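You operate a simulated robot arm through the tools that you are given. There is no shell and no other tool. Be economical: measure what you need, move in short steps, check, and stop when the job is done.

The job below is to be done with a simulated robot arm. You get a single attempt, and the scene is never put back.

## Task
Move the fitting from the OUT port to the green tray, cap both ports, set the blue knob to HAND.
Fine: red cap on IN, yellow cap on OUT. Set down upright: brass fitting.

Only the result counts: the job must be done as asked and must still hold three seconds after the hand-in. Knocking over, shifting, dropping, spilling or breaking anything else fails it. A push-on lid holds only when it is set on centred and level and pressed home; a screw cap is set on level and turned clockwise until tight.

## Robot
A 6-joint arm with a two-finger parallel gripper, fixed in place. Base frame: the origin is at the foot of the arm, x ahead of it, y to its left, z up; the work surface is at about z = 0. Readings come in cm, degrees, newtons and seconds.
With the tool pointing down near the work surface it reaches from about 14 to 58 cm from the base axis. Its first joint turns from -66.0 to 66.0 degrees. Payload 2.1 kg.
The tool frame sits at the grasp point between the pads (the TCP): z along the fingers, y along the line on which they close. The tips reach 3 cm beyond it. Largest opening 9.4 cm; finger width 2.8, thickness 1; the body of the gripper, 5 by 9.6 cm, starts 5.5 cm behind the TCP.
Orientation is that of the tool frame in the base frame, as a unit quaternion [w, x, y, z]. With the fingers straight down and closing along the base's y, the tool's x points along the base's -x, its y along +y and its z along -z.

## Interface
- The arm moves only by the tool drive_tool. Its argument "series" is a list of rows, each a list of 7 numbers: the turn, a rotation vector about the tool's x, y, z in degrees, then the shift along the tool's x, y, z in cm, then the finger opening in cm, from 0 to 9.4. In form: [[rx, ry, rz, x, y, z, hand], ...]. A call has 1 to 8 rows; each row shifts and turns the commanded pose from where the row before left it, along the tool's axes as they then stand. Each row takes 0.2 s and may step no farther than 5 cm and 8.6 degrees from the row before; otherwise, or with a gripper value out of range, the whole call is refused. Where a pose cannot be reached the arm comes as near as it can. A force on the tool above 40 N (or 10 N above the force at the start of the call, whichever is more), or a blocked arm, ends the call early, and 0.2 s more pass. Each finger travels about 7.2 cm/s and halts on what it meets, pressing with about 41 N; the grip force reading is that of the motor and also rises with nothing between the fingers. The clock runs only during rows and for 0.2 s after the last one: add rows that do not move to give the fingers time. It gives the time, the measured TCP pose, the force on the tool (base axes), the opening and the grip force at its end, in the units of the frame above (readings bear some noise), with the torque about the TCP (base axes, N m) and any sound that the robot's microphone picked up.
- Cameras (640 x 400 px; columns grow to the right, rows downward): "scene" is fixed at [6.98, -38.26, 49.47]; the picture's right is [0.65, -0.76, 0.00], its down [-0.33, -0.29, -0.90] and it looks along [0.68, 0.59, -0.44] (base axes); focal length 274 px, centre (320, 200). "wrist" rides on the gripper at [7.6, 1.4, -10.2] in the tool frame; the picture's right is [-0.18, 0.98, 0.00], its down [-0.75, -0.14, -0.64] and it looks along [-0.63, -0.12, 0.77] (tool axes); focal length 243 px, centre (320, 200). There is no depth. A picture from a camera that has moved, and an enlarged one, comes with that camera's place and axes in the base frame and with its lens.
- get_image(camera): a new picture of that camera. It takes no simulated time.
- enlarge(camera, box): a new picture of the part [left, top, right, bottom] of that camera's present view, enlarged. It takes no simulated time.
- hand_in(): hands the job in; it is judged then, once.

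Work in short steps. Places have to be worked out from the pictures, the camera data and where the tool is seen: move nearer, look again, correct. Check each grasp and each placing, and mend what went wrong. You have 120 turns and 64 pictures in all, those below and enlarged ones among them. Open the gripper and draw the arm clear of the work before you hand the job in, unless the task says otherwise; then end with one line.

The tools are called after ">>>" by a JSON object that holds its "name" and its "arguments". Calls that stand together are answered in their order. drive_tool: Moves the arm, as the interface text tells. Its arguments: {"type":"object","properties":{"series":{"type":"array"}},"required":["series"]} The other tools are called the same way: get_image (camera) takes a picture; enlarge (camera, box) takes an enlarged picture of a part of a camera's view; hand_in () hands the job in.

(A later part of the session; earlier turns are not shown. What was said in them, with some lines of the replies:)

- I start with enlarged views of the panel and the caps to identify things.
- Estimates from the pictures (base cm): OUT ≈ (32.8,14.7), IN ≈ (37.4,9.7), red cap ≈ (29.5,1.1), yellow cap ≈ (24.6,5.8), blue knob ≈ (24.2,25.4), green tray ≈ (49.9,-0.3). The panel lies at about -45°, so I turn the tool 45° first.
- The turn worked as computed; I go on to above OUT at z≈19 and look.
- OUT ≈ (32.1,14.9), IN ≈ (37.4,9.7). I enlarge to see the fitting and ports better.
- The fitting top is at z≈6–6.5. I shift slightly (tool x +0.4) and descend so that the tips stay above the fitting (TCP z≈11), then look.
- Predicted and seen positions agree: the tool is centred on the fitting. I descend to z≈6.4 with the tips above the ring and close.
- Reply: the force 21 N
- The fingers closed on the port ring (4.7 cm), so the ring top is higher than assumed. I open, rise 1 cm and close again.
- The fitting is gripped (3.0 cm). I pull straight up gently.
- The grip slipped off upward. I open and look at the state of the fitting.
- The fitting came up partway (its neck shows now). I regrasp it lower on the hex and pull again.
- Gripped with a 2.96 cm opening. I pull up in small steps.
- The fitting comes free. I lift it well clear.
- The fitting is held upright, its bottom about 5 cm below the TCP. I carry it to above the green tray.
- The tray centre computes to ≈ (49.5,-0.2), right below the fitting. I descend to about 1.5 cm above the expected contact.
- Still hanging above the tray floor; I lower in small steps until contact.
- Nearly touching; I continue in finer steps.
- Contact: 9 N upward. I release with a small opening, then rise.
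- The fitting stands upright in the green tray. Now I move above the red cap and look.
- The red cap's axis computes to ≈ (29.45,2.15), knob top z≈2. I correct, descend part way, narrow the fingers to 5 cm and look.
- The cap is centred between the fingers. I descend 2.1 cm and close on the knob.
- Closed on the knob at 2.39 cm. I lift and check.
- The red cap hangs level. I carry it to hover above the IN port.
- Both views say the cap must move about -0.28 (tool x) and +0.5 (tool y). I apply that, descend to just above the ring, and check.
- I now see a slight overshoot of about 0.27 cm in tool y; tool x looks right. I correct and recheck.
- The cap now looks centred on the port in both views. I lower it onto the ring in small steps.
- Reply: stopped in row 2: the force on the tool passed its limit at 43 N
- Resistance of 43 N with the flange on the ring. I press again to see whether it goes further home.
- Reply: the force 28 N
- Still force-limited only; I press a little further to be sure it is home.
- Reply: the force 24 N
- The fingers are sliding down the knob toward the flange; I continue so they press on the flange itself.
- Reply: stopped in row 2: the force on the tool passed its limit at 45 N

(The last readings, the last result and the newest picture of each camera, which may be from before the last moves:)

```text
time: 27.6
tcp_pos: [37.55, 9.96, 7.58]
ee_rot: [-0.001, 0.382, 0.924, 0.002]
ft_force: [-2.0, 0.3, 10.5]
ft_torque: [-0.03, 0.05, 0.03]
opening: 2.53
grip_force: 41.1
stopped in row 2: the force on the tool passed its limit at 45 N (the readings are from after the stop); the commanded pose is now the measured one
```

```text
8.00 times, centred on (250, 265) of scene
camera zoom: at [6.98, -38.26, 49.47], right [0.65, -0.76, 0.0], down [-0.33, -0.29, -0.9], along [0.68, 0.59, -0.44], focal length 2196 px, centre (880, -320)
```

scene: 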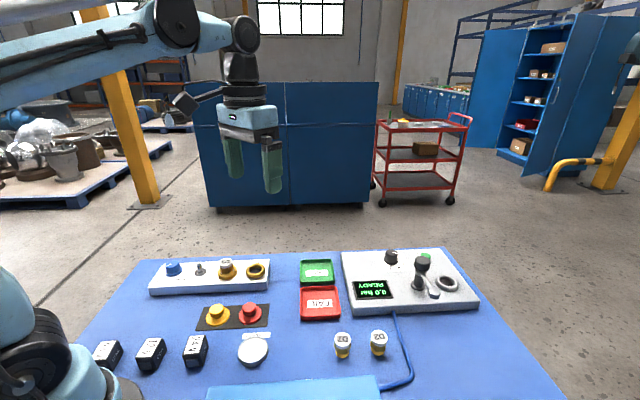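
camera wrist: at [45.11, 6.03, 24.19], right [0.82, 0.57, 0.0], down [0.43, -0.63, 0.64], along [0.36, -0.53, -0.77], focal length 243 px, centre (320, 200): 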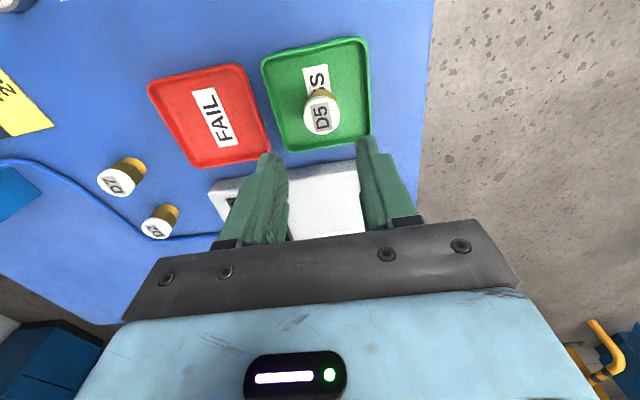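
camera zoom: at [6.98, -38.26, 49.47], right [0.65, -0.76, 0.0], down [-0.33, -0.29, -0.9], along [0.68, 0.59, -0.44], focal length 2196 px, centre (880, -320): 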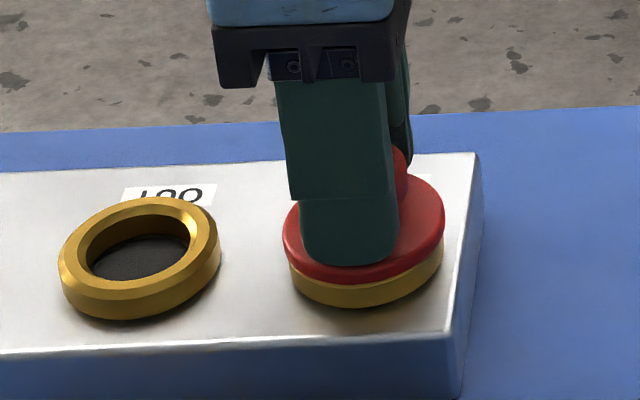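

The cap took 45 N directly on the flange without moving further, so it is seated. I release and rise.

>>> {"name": "drive_tool", "arguments": {"series": [[0, 0, 0, 0, 0, 0, 3.5], [0, 0, 0, 0, 0, 0, 5], [0, 0, 0, 0, 0, -2, 5], [0, 0, 0, 0, 0, -4, 5], [0, 0, 0, 0, 0, -1, 5]]}}

>>> {"name": "enlarge", "arguments": {"camera": "scene", "box": [190, 235, 286, 295]}}

>>> {"name": "enlarge", "arguments": {"camera": "wrist", "box": [220, 20, 420, 180]}}

```text
time: 28.8
tcp_pos: [37.43, 9.68, 14.47]
ee_rot: [-0.001, 0.381, 0.924, 0.0]
ft_force: [-0.8, 0.2, -0.4]
ft_torque: [0.03, 0.02, -0.01]
opening: 5.0
grip_force: 0.0
heard: snap
```

```text
6.67 times, centred on (238, 265) of scene
camera zoom: at [6.98, -38.26, 49.47], right [0.65, -0.76, 0.0], down [-0.33, -0.29, -0.9], along [0.68, 0.59, -0.44], focal length 1830 px, centre (867, -233)
```

zoom: 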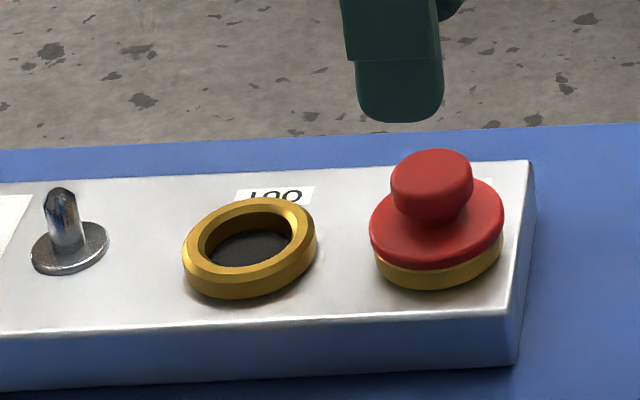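

```text
2.50 times, centred on (320, 100) of wrist
camera zoom: at [32.97, 16.01, 24.84], right [0.82, 0.57, 0.0], down [0.43, -0.63, 0.64], along [0.36, -0.53, -0.77], focal length 606 px, centre (320, 450)
```

zoom: 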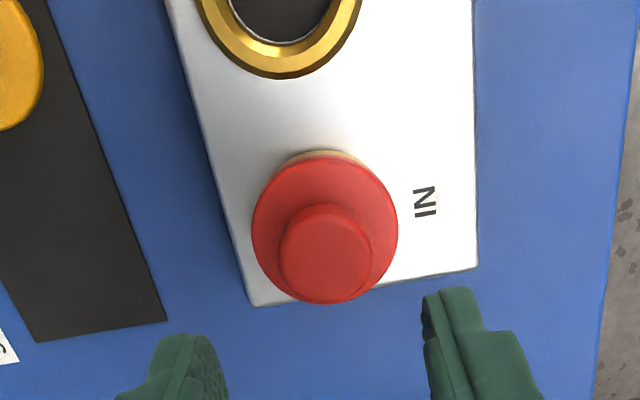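

A "snap" was heard around the release, which is ambiguous. I press down on the knob top with closed fingers, centred on the knob, to make sure it is home.

>>> {"name": "drive_tool", "arguments": {"series": [[0, 0, 0, 0.4, 0.2, 0, 0], [0, 0, 0, 0, 0, 2, 0], [0, 0, 0, 0, 0, 1.5, 0], [0, 0, 0, 0, 0, 0.5, 0], [0, 0, 0, 0, 0, 0, 0]]}}

>>> {"name": "enlarge", "arguments": {"camera": "scene", "box": [190, 235, 286, 295]}}

>>> {"name": "enlarge", "arguments": {"camera": "wrist", "box": [240, 60, 400, 220]}}

```text
time: 30.0
tcp_pos: [37.31, 10.44, 10.35]
ee_rot: [-0.001, 0.381, 0.924, 0.0]
ft_force: [-0.4, 0.1, 0.2]
ft_torque: [0.0, -0.04, 0.01]
opening: 0.0
grip_force: 33.3
```

```text
6.67 times, centred on (238, 265) of scene
camera zoom: at [6.98, -38.26, 49.47], right [0.65, -0.76, 0.0], down [-0.33, -0.29, -0.9], along [0.68, 0.59, -0.44], focal length 1830 px, centre (867, -233)
```

zoom: 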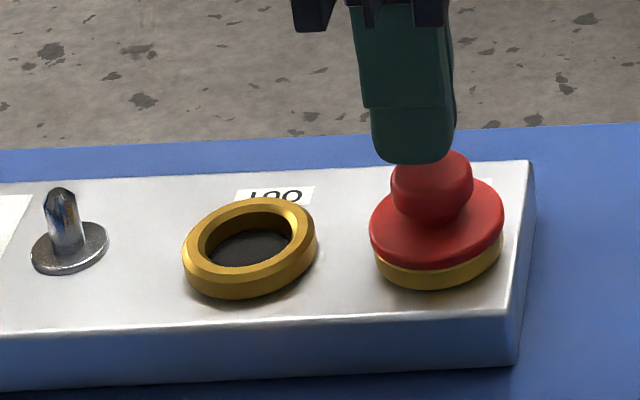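

```text
2.50 times, centred on (320, 140) of wrist
camera zoom: at [32.91, 16.6, 20.73], right [0.82, 0.57, 0.0], down [0.43, -0.63, 0.64], along [0.36, -0.53, -0.77], focal length 606 px, centre (320, 350)
```

zoom: 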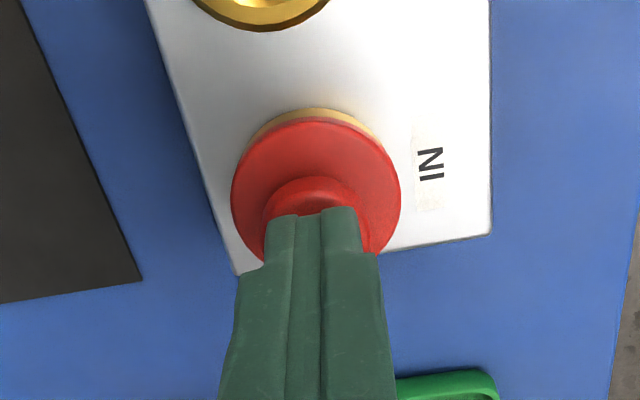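

The fingertips are nearly centred over the knob; I nudge -0.2 in tool x and press down stepwise.

>>> {"name": "drive_tool", "arguments": {"series": [[0, 0, 0, -0.2, 0, 0.3, 0], [0, 0, 0, 0, 0, 0.2, 0], [0, 0, 0, 0, 0, 0.2, 0], [0, 0, 0, 0, 0, 0.1, 0], [0, 0, 0, 0, 0, 0.1, 0], [0, 0, 0, 0, 0, 0.1, 0], [0, 0, 0, 0, 0, 0.1, 0], [0, 0, 0, 0, 0, 0.1, 0]]}}

```text
time: 31.6
tcp_pos: [37.53, 10.16, 9.48]
ee_rot: [0.0, 0.382, 0.924, 0.001]
ft_force: [-1.2, 0.0, 16.6]
ft_torque: [-0.01, -0.01, 0.04]
opening: 0.0
grip_force: 32.8
stopped in row 8: the force on the tool passed its limit at 45 N (the readings are from after the stop); the commanded pose is now the measured one
```

45 N taken with no further motion and no pop-off; the red cap appears home. Now up and over to the yellow cap, opening to 5 cm.

>>> {"name": "drive_tool", "arguments": {"series": [[0, 0, 0, 0, 0, -4, 0], [0, 0, 0, 2.2, -3.85, 0, 2], [0, 0, 0, 2.2, -3.85, 0, 4], [0, 0, 0, 2.25, -3.9, 0, 5]]}}

>>> {"name": "enlarge", "arguments": {"camera": "wrist", "box": [200, 20, 440, 220]}}

>>> {"name": "enlarge", "arguments": {"camera": "scene", "box": [190, 235, 286, 295]}}

```text
time: 32.6
tcp_pos: [24.44, 6.58, 13.22]
ee_rot: [-0.001, 0.381, 0.924, 0.001]
ft_force: [0.2, -0.3, 0.4]
ft_torque: [0.02, -0.01, -0.02]
opening: 5.0
grip_force: 0.1
```

```text
2.00 times, centred on (320, 120) of wrist
camera zoom: at [19.99, 12.9, 23.69], right [0.82, 0.57, 0.0], down [0.43, -0.63, 0.64], along [0.36, -0.53, -0.77], focal length 485 px, centre (320, 360)
```

zoom: 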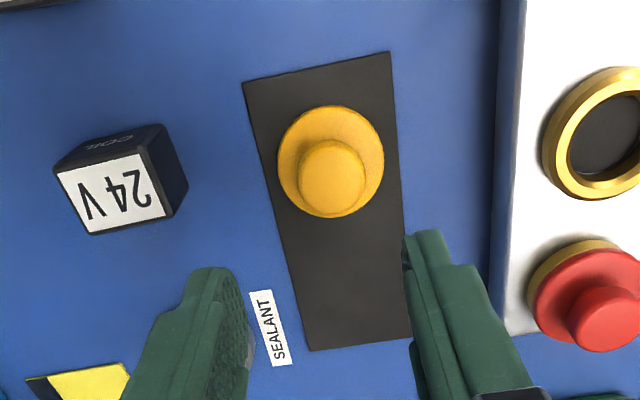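

```text
6.67 times, centred on (238, 265) of scene
camera zoom: at [6.99, -38.26, 49.47], right [0.65, -0.76, 0.0], down [-0.33, -0.29, -0.9], along [0.68, 0.59, -0.44], focal length 1830 px, centre (867, -233)
```

zoom: 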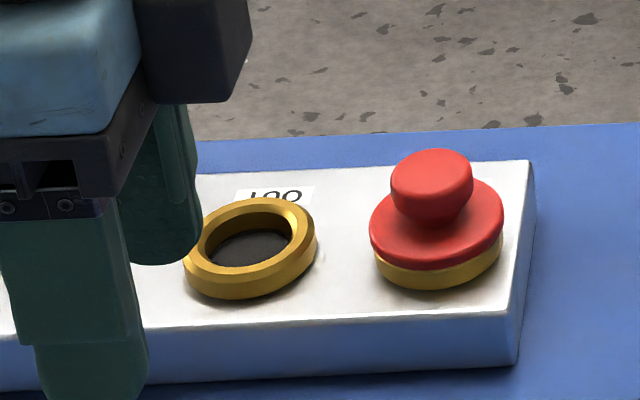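

The yellow cap is at tool offset about (+0.55,+0.5). I correct, descend and check once before gripping.

>>> {"name": "drive_tool", "arguments": {"series": [[0, 0, 0, 0.55, 0.5, 3.5, 5], [0, 0, 0, 0, 0, 3.5, 5]]}}

>>> {"name": "enlarge", "arguments": {"camera": "wrist", "box": [220, 100, 420, 225]}}

```text
time: 33.2
tcp_pos: [24.53, 7.35, 6.42]
ee_rot: [0.0, 0.382, 0.924, 0.0]
ft_force: [0.2, 0.7, -0.5]
ft_torque: [-0.01, 0.0, 0.0]
opening: 4.99
grip_force: 0.0
```

```text
3.20 times, centred on (320, 162) of wrist
camera zoom: at [20.1, 13.63, 16.78], right [0.82, 0.57, 0.0], down [0.43, -0.63, 0.64], along [0.36, -0.53, -0.77], focal length 776 px, centre (320, 320)
```

zoom: 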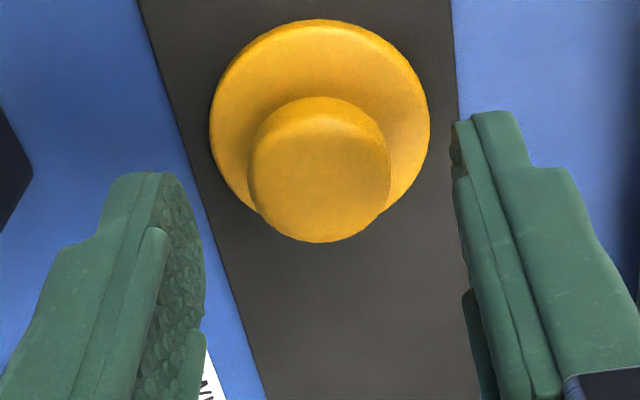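

Nearly the same as with the red cap. I shift +0.2 in tool x, descend 2.2 cm and grip, then lift.

>>> {"name": "drive_tool", "arguments": {"series": [[0, 0, 0, 0.2, 0, 1.2, 5], [0, 0, 0, 0, 0, 1.0, 5], [0, 0, 0, 0, 0, 0, 3], [0, 0, 0, 0, 0, 0, 0.5], [0, 0, 0, 0, 0, 0, 0.5], [0, 0, 0, 0, 0, 0, 0.5]]}}

>>> {"name": "drive_tool", "arguments": {"series": [[0, 0, 0, 0, 0, -0.5, 0.5], [0, 0, 0, 0, 0, -1.5, 0.5], [0, 0, 0, 0, 0, -3, 0.5], [0, 0, 0, 0, 0, -4, 0.5], [0, 0, 0, 0, 0, -1, 0.5]]}}

>>> {"name": "enlarge", "arguments": {"camera": "wrist", "box": [220, 80, 420, 240]}}

```text
time: 34.6
tcp_pos: [24.53, 7.59, 4.13]
ee_rot: [-0.002, 0.382, 0.924, 0.0]
ft_force: [0.0, 0.6, 0.9]
ft_torque: [-0.02, -0.04, 0.04]
opening: 2.37
grip_force: 41.1
```

```text
time: 35.8
tcp_pos: [24.47, 7.6, 14.27]
ee_rot: [-0.002, 0.382, 0.924, 0.001]
ft_force: [-0.5, 0.6, -0.2]
ft_torque: [0.0, -0.02, -0.02]
opening: 2.34
grip_force: 41.0
```

```text
2.50 times, centred on (320, 160) of wrist
camera zoom: at [19.98, 13.88, 24.72], right [0.82, 0.57, 0.0], down [0.43, -0.63, 0.64], along [0.36, -0.53, -0.77], focal length 606 px, centre (320, 300)
```

zoom: 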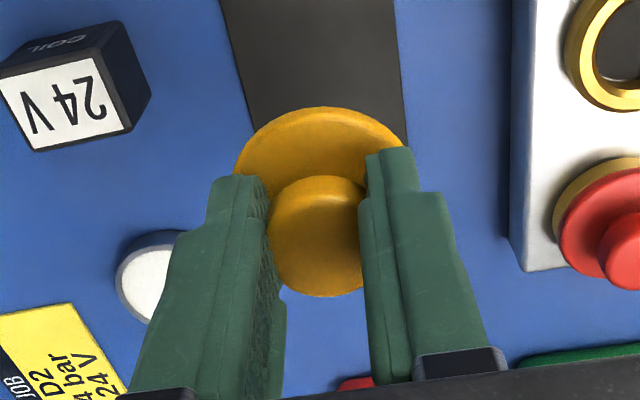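

The yellow cap is held level. I carry it to above the OUT port.

>>> {"name": "drive_tool", "arguments": {"series": [[0, 0, 0, 0, 3.6, 0, 0.5], [0, 0, 0, 0, 3.6, 0, 0.5], [0, 0, 0, 0.1, 3.6, 0, 0.5], [0, 0, 0, 0, 0, 2, 0.5], [0, 0, 0, 0, 0, 1, 0.5], [0, 0, 0, 0, 0, 0, 0.5]]}}

>>> {"name": "enlarge", "arguments": {"camera": "wrist", "box": [220, 60, 420, 220]}}

>>> {"name": "enlarge", "arguments": {"camera": "scene", "box": [170, 230, 266, 290]}}

```text
time: 37.2
tcp_pos: [32.04, 15.07, 11.41]
ee_rot: [-0.001, 0.382, 0.924, 0.0]
ft_force: [0.3, 0.4, 1.1]
ft_torque: [0.01, -0.02, 0.0]
opening: 2.36
grip_force: 41.0
```

```text
2.50 times, centred on (320, 140) of wrist
camera zoom: at [27.61, 21.39, 21.69], right [0.82, 0.57, 0.0], down [0.43, -0.63, 0.64], along [0.36, -0.53, -0.77], focal length 606 px, centre (320, 350)
```

zoom: 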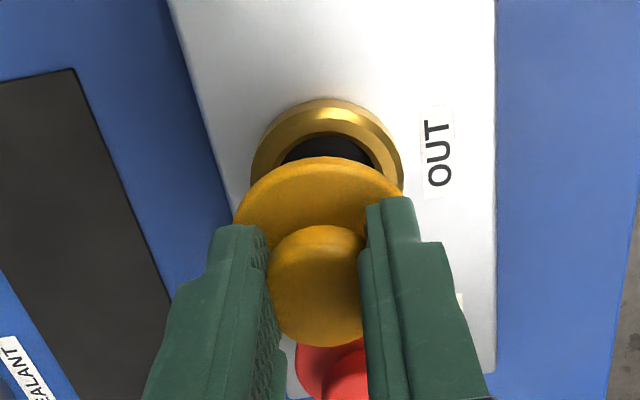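

```text
6.67 times, centred on (218, 260) of scene
camera zoom: at [6.98, -38.26, 49.47], right [0.65, -0.76, 0.0], down [-0.33, -0.29, -0.9], along [0.68, 0.59, -0.44], focal length 1830 px, centre (1000, -200)
```

zoom: 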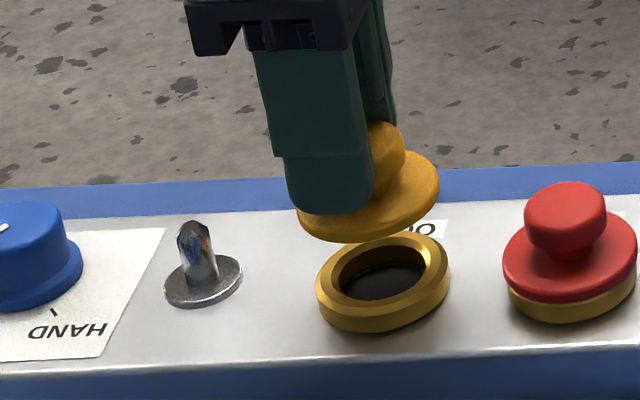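

I want a closer look at whether the yellow cap hangs tilted.

>>> {"name": "enlarge", "arguments": {"camera": "scene", "box": [200, 240, 248, 284]}}

```text
9.09 times, centred on (224, 262) of scene
camera zoom: at [6.98, -38.26, 49.47], right [0.65, -0.76, 0.0], down [-0.33, -0.29, -0.9], along [0.68, 0.59, -0.44], focal length 2495 px, centre (1193, -364)
```

zoom: 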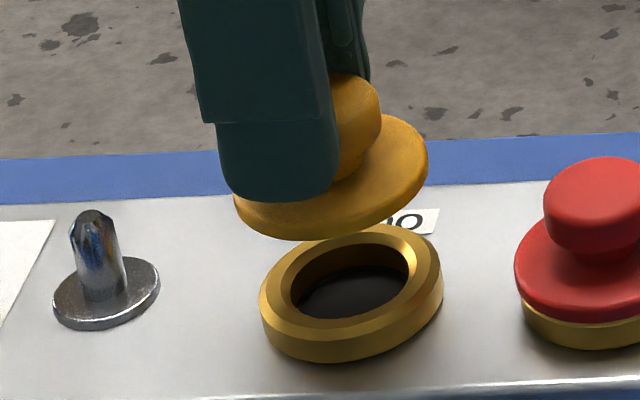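

The cap looks nearly level. Estimates for the correction: +0.3 (tool x), +0.3 (tool y). I apply, descend close to the ring and recheck.

>>> {"name": "drive_tool", "arguments": {"series": [[0, 0, 0, 0.3, 0.3, 0, 0.5], [0, 0, 0, 0, 0, 1.5, 0.5], [0, 0, 0, 0, 0, 0.7, 0.5], [0, 0, 0, 0, 0, 0, 0.5]]}}

>>> {"name": "enlarge", "arguments": {"camera": "wrist", "box": [240, 80, 400, 180]}}

>>> {"name": "enlarge", "arguments": {"camera": "scene", "box": [180, 245, 260, 295]}}

```text
time: 38.2
tcp_pos: [31.91, 15.71, 9.05]
ee_rot: [-0.001, 0.382, 0.924, 0.001]
ft_force: [0.2, -1.4, -0.4]
ft_torque: [0.02, -0.05, -0.02]
opening: 2.38
grip_force: 40.8
```

```text
4.00 times, centred on (320, 130) of wrist
camera zoom: at [27.47, 22.04, 19.5], right [0.82, 0.57, 0.0], down [0.43, -0.63, 0.64], along [0.36, -0.53, -0.77], focal length 970 px, centre (320, 480)
```

zoom: 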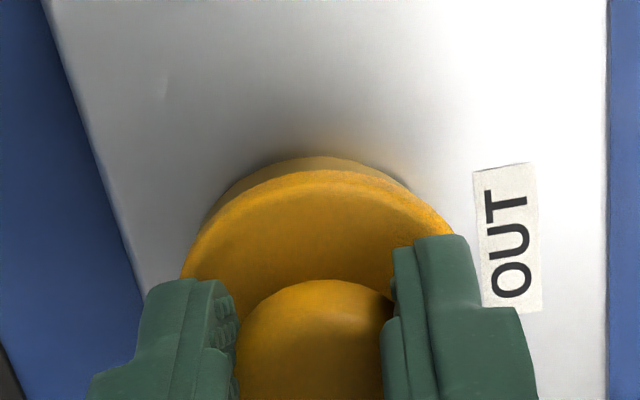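

```text
8.00 times, centred on (220, 270) of scene
camera zoom: at [6.98, -38.26, 49.47], right [0.65, -0.76, 0.0], down [-0.33, -0.29, -0.9], along [0.68, 0.59, -0.44], focal length 2196 px, centre (1120, -360)
```

zoom: 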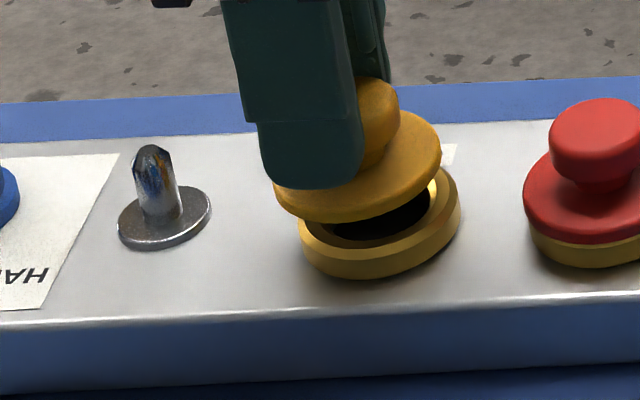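

The yellow flange hangs about 3° tilted (its -x side up) and sits ≈0.45 cm too far in +x. I turn the tool +3° about its y and shift -0.67 in x, then recheck.

>>> {"name": "drive_tool", "arguments": {"series": [[0, 0, 0, 0, 0, -0.3, 0.5], [0, 3, 0, 0, 0, 0, 0.5], [0, 0, 0, -0.67, 0, 0, 0.5], [0, 0, 0, 0, 0, 0, 0.5]]}}

>>> {"name": "enlarge", "arguments": {"camera": "scene", "box": [190, 240, 286, 300]}}

>>> {"name": "enlarge", "arguments": {"camera": "wrist", "box": [240, 80, 400, 180]}}

```text
time: 39.2
tcp_pos: [32.37, 15.21, 9.29]
ee_rot: [-0.026, 0.382, 0.924, 0.01]
ft_force: [0.4, -0.2, -0.2]
ft_torque: [-0.01, 0.01, 0.01]
opening: 2.37
grip_force: 40.6
```

```text
6.67 times, centred on (238, 270) of scene
camera zoom: at [6.98, -38.26, 49.47], right [0.65, -0.76, 0.0], down [-0.33, -0.29, -0.9], along [0.68, 0.59, -0.44], focal length 1830 px, centre (867, -267)
```

zoom: 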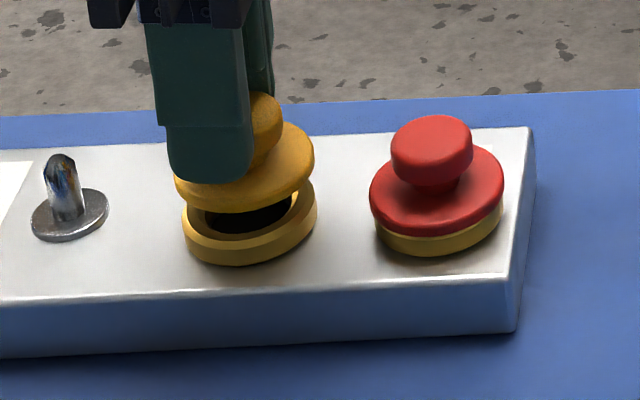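

```text
4.00 times, centred on (320, 130) of wrist
camera zoom: at [28.39, 21.15, 20.17], right [0.82, 0.57, -0.01], down [0.46, -0.66, 0.6], along [0.33, -0.5, -0.8], focal length 970 px, centre (320, 480)
```

zoom: 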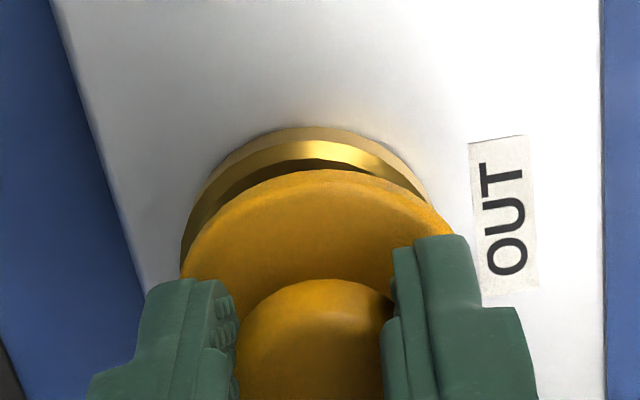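

Now the flange looks level, and close to centred. Small corrections (-0.1, -0.12), lower 0.4 and view again.

>>> {"name": "drive_tool", "arguments": {"series": [[0, 0, 0, -0.1, -0.12, 0.2, 0.5], [0, 0, 0, 0, 0, 0.3, 0.5], [0, 0, 0, 0, 0, 0, 0.5]]}}

>>> {"name": "enlarge", "arguments": {"camera": "scene", "box": [190, 240, 286, 300]}}

>>> {"name": "enlarge", "arguments": {"camera": "wrist", "box": [240, 80, 400, 180]}}

```text
time: 40.0
tcp_pos: [32.42, 15.09, 9.07]
ee_rot: [-0.026, 0.382, 0.924, 0.011]
ft_force: [0.3, 0.5, -0.1]
ft_torque: [0.01, -0.01, 0.02]
opening: 2.36
grip_force: 41.1
```

```text
6.67 times, centred on (238, 270) of scene
camera zoom: at [6.98, -38.26, 49.47], right [0.65, -0.76, 0.0], down [-0.33, -0.29, -0.9], along [0.68, 0.59, -0.44], focal length 1830 px, centre (867, -267)
```

zoom: 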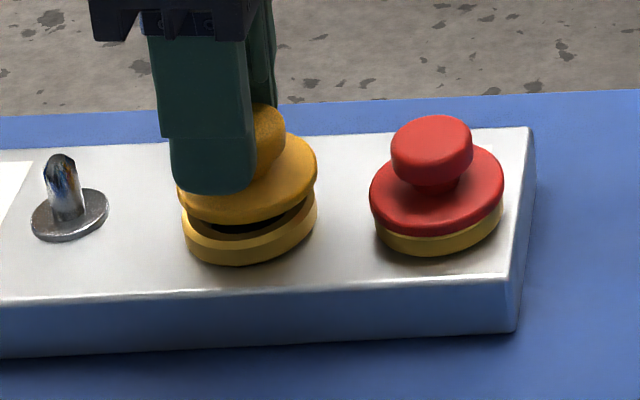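

```text
4.00 times, centred on (320, 130) of wrist
camera zoom: at [28.34, 20.99, 19.77], right [0.82, 0.57, -0.01], down [0.46, -0.66, 0.6], along [0.33, -0.5, -0.8], focal length 970 px, centre (320, 480)
```

zoom: 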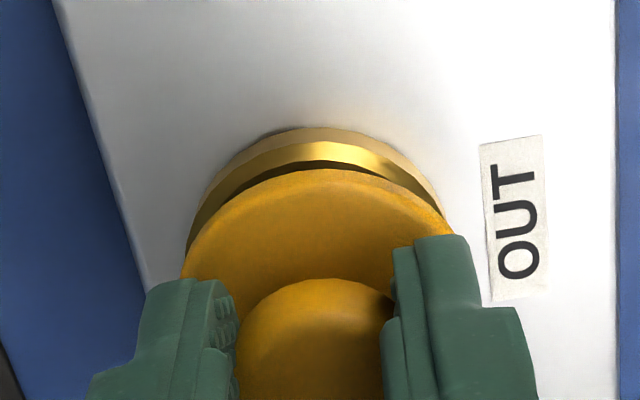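

Aligned in both views. I lower in small steps until contact and press.

>>> {"name": "drive_tool", "arguments": {"series": [[0, 0, 0, -0.03, 0, 0.3, 0.5], [0, 0, 0, 0, 0, 0.2, 0.5], [0, 0, 0, 0, 0, 0.2, 0.5], [0, 0, 0, 0, 0, 0.1, 0.5], [0, 0, 0, 0, 0, 0.1, 0.5], [0, 0, 0, 0, 0, 0.1, 0.5]]}}

>>> {"name": "enlarge", "arguments": {"camera": "scene", "box": [190, 240, 286, 300]}}

```text
time: 41.1
tcp_pos: [32.29, 15.13, 8.06]
ee_rot: [-0.028, 0.382, 0.924, 0.007]
ft_force: [-4.8, -3.7, 6.3]
ft_torque: [-0.09, -0.33, -0.05]
opening: 2.42
grip_force: 41.7
heard: snap
stopped in row 5: the force on the tool passed its limit at 45 N (the readings are from after the stop); the commanded pose is now the measured one
```

```text
6.67 times, centred on (238, 270) of scene
camera zoom: at [6.98, -38.26, 49.47], right [0.65, -0.76, 0.0], down [-0.33, -0.29, -0.9], along [0.68, 0.59, -0.44], focal length 1830 px, centre (867, -267)
```

zoom: 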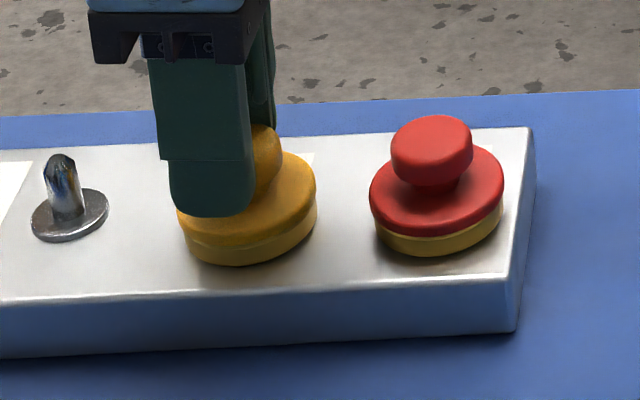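

"Snap" on pressing: the yellow cap is home. I release and rise, levelling the tool again, then compare both caps.

>>> {"name": "drive_tool", "arguments": {"series": [[0, 0, 0, 0, 0, 0, 3.5], [0, 0, 0, 0, 0, 0, 5], [0, 0, 0, 0, 0, -2, 5], [0, -3, 0, 0, 0, -3, 5], [0, 0, 0, 0, 0, -2, 5]]}}

>>> {"name": "enlarge", "arguments": {"camera": "scene", "box": [205, 245, 277, 290]}}

>>> {"name": "enlarge", "arguments": {"camera": "wrist", "box": [240, 50, 400, 210]}}

```text
time: 42.3
tcp_pos: [32.38, 14.68, 15.1]
ee_rot: [-0.004, 0.382, 0.924, -0.002]
ft_force: [0.5, -0.2, 0.0]
ft_torque: [0.0, -0.02, 0.01]
opening: 5.0
grip_force: 0.0
```

```text
8.89 times, centred on (241, 268) of scene
camera zoom: at [6.98, -38.26, 49.47], right [0.65, -0.76, 0.0], down [-0.33, -0.29, -0.9], along [0.68, 0.59, -0.44], focal length 2440 px, centre (1022, -400)
```

zoom: 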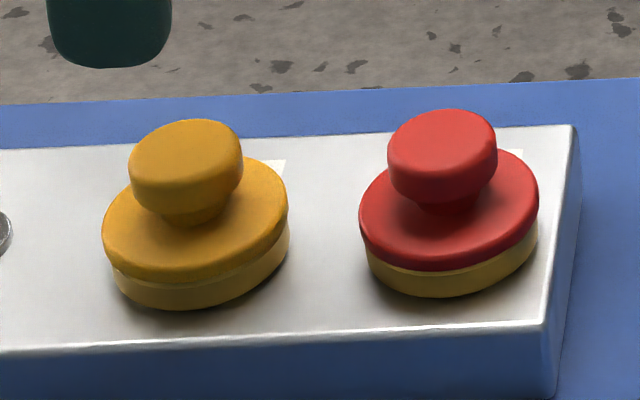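

```text
2.50 times, centred on (320, 130) of wrist
camera zoom: at [28.0, 21.13, 25.41], right [0.82, 0.57, -0.01], down [0.44, -0.63, 0.64], along [0.36, -0.53, -0.77], focal length 606 px, centre (320, 375)
```

zoom: 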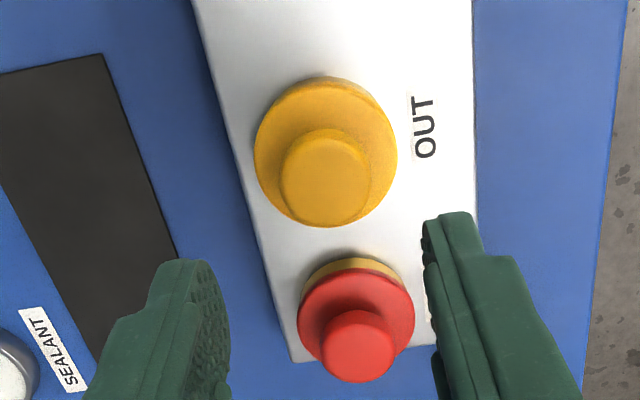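

Both caps are seated identically low, level and centred. Now to the blue knob.

>>> {"name": "drive_tool", "arguments": {"series": [[0, 0, 0, 4.55, 0.6, 0, 5], [0, 0, 0, 4.55, 0.6, 0, 5], [0, 0, 0, 4.55, 0.6, 0, 5], [0, 0, 0, 0, 0, 1, 5], [0, 0, 0, 0, 0, 0, 5]]}}

>>> {"name": "enlarge", "arguments": {"camera": "wrist", "box": [220, 20, 420, 180]}}

>>> {"name": "enlarge", "arguments": {"camera": "scene", "box": [140, 240, 220, 300]}}

```text
time: 43.5
tcp_pos: [24.31, 25.67, 14.18]
ee_rot: [-0.003, 0.382, 0.924, -0.002]
ft_force: [0.8, 0.2, 0.0]
ft_torque: [-0.04, 0.02, 0.01]
opening: 4.99
grip_force: 0.0
```

```text
2.50 times, centred on (320, 100) of wrist
camera zoom: at [19.85, 31.97, 24.61], right [0.82, 0.57, -0.01], down [0.44, -0.63, 0.64], along [0.36, -0.53, -0.77], focal length 606 px, centre (320, 450)
```

zoom: 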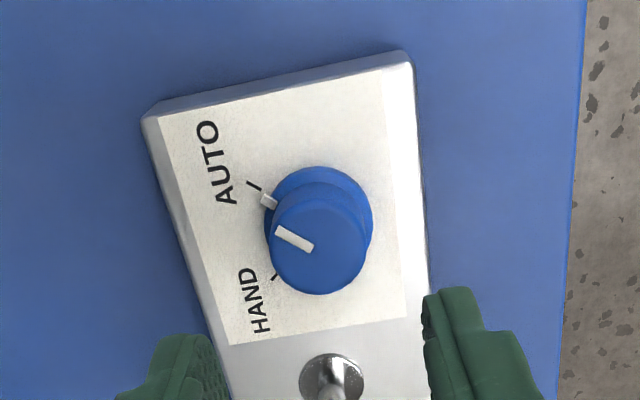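

```text
6.67 times, centred on (180, 270) of scene
camera zoom: at [6.98, -38.26, 49.47], right [0.65, -0.76, 0.0], down [-0.33, -0.29, -0.9], along [0.68, 0.59, -0.44], focal length 1830 px, centre (1253, -267)
```

zoom: 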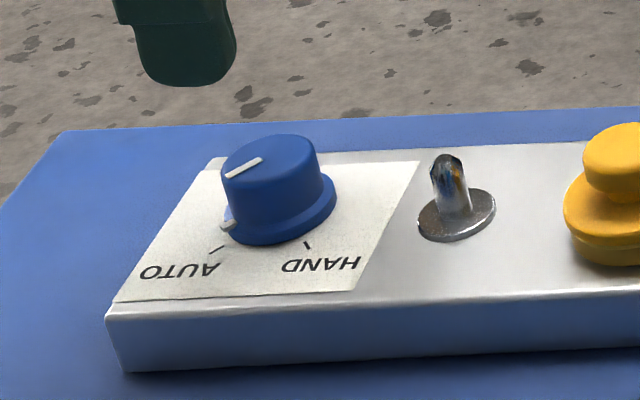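

The pointer is at AUTO (≈190°); HAND lies at ≈268°, i.e. about 77° counterclockwise seen from above. Knob axis ≈ (24.0,25.7). I descend around it with tips above the skirt.

>>> {"name": "drive_tool", "arguments": {"series": [[0, 0, 0, 0.25, -0.05, 3, 5.2], [0, 0, 0, 0, 0, 3, 5.2], [0, 0, 0, 0, 0, 1.1, 5.2], [0, 0, 0, 0, 0, 0, 5.2]]}}

>>> {"name": "enlarge", "arguments": {"camera": "wrist", "box": [220, 80, 420, 240]}}

>>> {"name": "enlarge", "arguments": {"camera": "scene", "box": [140, 240, 220, 300]}}

```text
time: 44.5
tcp_pos: [23.96, 25.82, 7.05]
ee_rot: [-0.004, 0.381, 0.924, -0.002]
ft_force: [0.6, -0.4, 0.2]
ft_torque: [0.0, 0.02, 0.01]
opening: 5.21
grip_force: 0.0
```

```text
2.50 times, centred on (320, 160) of wrist
camera zoom: at [19.54, 32.12, 17.4], right [0.82, 0.57, -0.01], down [0.44, -0.63, 0.64], along [0.36, -0.53, -0.77], focal length 606 px, centre (320, 300)
```

zoom: 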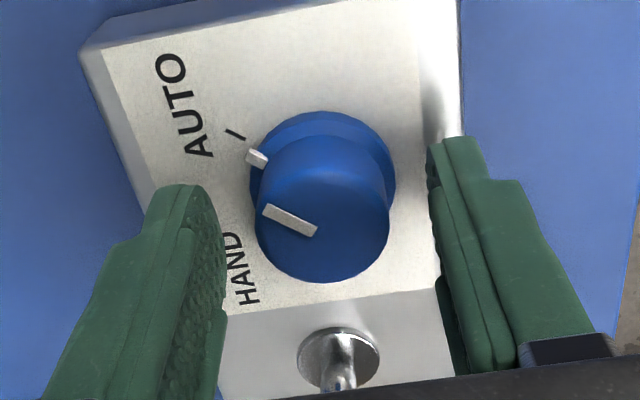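

```text
6.67 times, centred on (180, 270) of scene
camera zoom: at [6.98, -38.26, 49.47], right [0.65, -0.76, 0.0], down [-0.33, -0.29, -0.9], along [0.68, 0.59, -0.44], focal length 1830 px, centre (1253, -267)
```

zoom: 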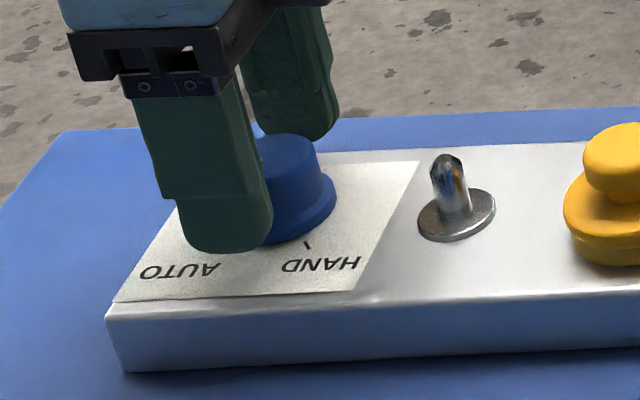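

Well centred. I lower 0.25 and close on the knob.

>>> {"name": "drive_tool", "arguments": {"series": [[0, 0, 0, 0, 0, 0.25, 5.2], [0, 0, 0, 0, 0, 0, 4], [0, 0, 0, 0, 0, 0, 2.5], [0, 0, 0, 0, 0, 0, 2.5], [0, 0, 0, 0, 0, 0, 2.5]]}}

```text
time: 45.7
tcp_pos: [23.92, 25.88, 6.81]
ee_rot: [-0.003, 0.382, 0.924, -0.001]
ft_force: [-2.1, 0.5, -4.0]
ft_torque: [0.0, -0.36, -0.01]
opening: 3.15
grip_force: 45.0
```

Gripped at 3.15 cm. I turn counterclockwise (seen from above) in steps and watch the torque.

>>> {"name": "drive_tool", "arguments": {"series": [[0, 0, -8, 0, 0, 0, 2.5], [0, 0, -8, 0, 0, 0, 2.5], [0, 0, -8, 0, 0, 0, 2.5], [0, 0, -8, 0, 0, 0, 2.5], [0, 0, 0, 0, 0, 0, 2.5]]}}

>>> {"name": "enlarge", "arguments": {"camera": "wrist", "box": [220, 80, 420, 240]}}

```text
time: 46.9
tcp_pos: [23.87, 25.77, 6.89]
ee_rot: [-0.005, 0.113, 0.994, -0.003]
ft_force: [-5.3, -21.3, 14.6]
ft_torque: [-0.16, -0.47, -0.04]
opening: 3.13
grip_force: 44.4
```

```text
refused: no pictures are left
```

No pictures are left, so I go by readings. 32° turned; side force 21 N in -y, so I yield 0.1 that way and up 0.1, then keep turning.

>>> {"name": "drive_tool", "arguments": {"series": [[0, 0, 0, 0, -0.1, -0.08, 2.5], [0, 0, -7.5, 0, 0, 0, 2.5], [0, 0, -7.5, 0, 0, 0, 2.5], [0, 0, 0, 0, 0, 0, 2.5]]}}

```text
time: 47.7
tcp_pos: [23.84, 25.58, 6.94]
ee_rot: [-0.004, -0.004, 1.0, -0.002]
ft_force: [2.5, -0.1, -7.9]
ft_torque: [0.22, 0.4, -0.02]
opening: 3.15
grip_force: 45.1
stopped in row 4: the force on the tool passed its limit at 41 N (the readings are from after the stop); the commanded pose is now the measured one
```

Now 45° turned; the force is relaxed. I continue one small step at a time.

>>> {"name": "drive_tool", "arguments": {"series": [[0, 0, -5, 0, 0, 0, 2.5], [0, 0, -5, 0, 0, 0, 2.5]]}}

```text
time: 48.3
tcp_pos: [23.93, 25.69, 6.89]
ee_rot: [-0.004, -0.092, 0.996, -0.002]
ft_force: [4.2, -4.3, -18.2]
ft_torque: [-0.07, 0.28, -0.02]
opening: 3.11
grip_force: 44.6
```

55° turned. Fz is -18 N (I am pulling the knob up), so I lower 0.06 and turn on.

>>> {"name": "drive_tool", "arguments": {"series": [[0, 0, 0, 0, 0, 0.06, 2.5], [0, 0, -6, 0, 0, 0, 2.5], [0, 0, -5, 0, 0, 0, 2.5]]}}

```text
time: 49.1
tcp_pos: [23.85, 25.63, 6.62]
ee_rot: [-0.005, -0.187, 0.982, -0.002]
ft_force: [1.3, -8.7, 26.4]
ft_torque: [-0.4, 0.5, 0.02]
opening: 3.13
grip_force: 45.4
```

66.5° turned. My re-evaluated tick geometry gives ≈78–80° between AUTO and HAND, so another ≈12°; I raise 0.06 to relieve Fz.

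>>> {"name": "drive_tool", "arguments": {"series": [[0, 0, 0, 0, 0, -0.08, 2.5], [0, 0, -6, 0, 0, 0, 2.5], [0, 0, -6, 0, 0, 0, 2.5], [0, 0, 0, 0, 0, 0, 2.5]]}}

```text
time: 50.1
tcp_pos: [23.99, 25.77, 6.85]
ee_rot: [-0.004, -0.288, 0.958, -0.002]
ft_force: [-1.3, -19.0, -21.8]
ft_torque: [0.11, -0.57, -0.03]
opening: 3.14
grip_force: 45.2
```

Turned 78.4° total with negligible torque (no slip). I relieve the side and vertical loads, then release and rise.

>>> {"name": "drive_tool", "arguments": {"series": [[0, 0, 0, 0.04, -0.07, 0.05, 2.5], [0, 0, 0, 0, 0, 0, 2.5]]}}

```text
time: 50.7
tcp_pos: [23.99, 25.69, 6.85]
ee_rot: [-0.005, -0.288, 0.958, -0.002]
ft_force: [1.5, -18.1, -15.3]
ft_torque: [-0.39, 0.34, -0.01]
opening: 3.11
grip_force: 45.0
```

Loads are moderate; I open to 4.6 cm and rise straight up.

>>> {"name": "drive_tool", "arguments": {"series": [[0, 0, 0, 0, 0, 0, 3.6], [0, 0, 0, 0, 0, 0, 4.6], [0, 0, 0, 0, 0, 0, 4.6], [0, 0, 0, 0, 0, -2, 4.6], [0, 0, 0, 0, 0, -4, 4.6], [0, 0, 0, 0, 0, -5, 4.6], [0, 0, 0, 0, 0, -4, 4.6]]}}

>>> {"name": "get_image", "arguments": {"camera": "scene"}}

```text
time: 52.3
tcp_pos: [23.74, 25.66, 22.11]
ee_rot: [-0.004, -0.288, 0.958, -0.001]
ft_force: [0.0, 0.3, 0.2]
ft_torque: [-0.01, 0.01, -0.01]
opening: 4.6
grip_force: 0.0
```

```text
refused: no pictures are left
```

The arm is clear and the gripper open. I can't take more pictures to check the knob, but the readings support a clean 78° turn, so I hand in.

>>> {"name": "hand_in", "arguments": {}}

```text
The job is handed in.
```

I've handed the job in: the D5 brass fitting stands upright in the green tray, the red cap is on IN, the yellow cap is on OUT, and I turned the blue knob about 78° from AUTO to HAND; I ran out of pictures before I could see where the knob ended up, and the red cap's snap came when I released it rather than while I was pressing.
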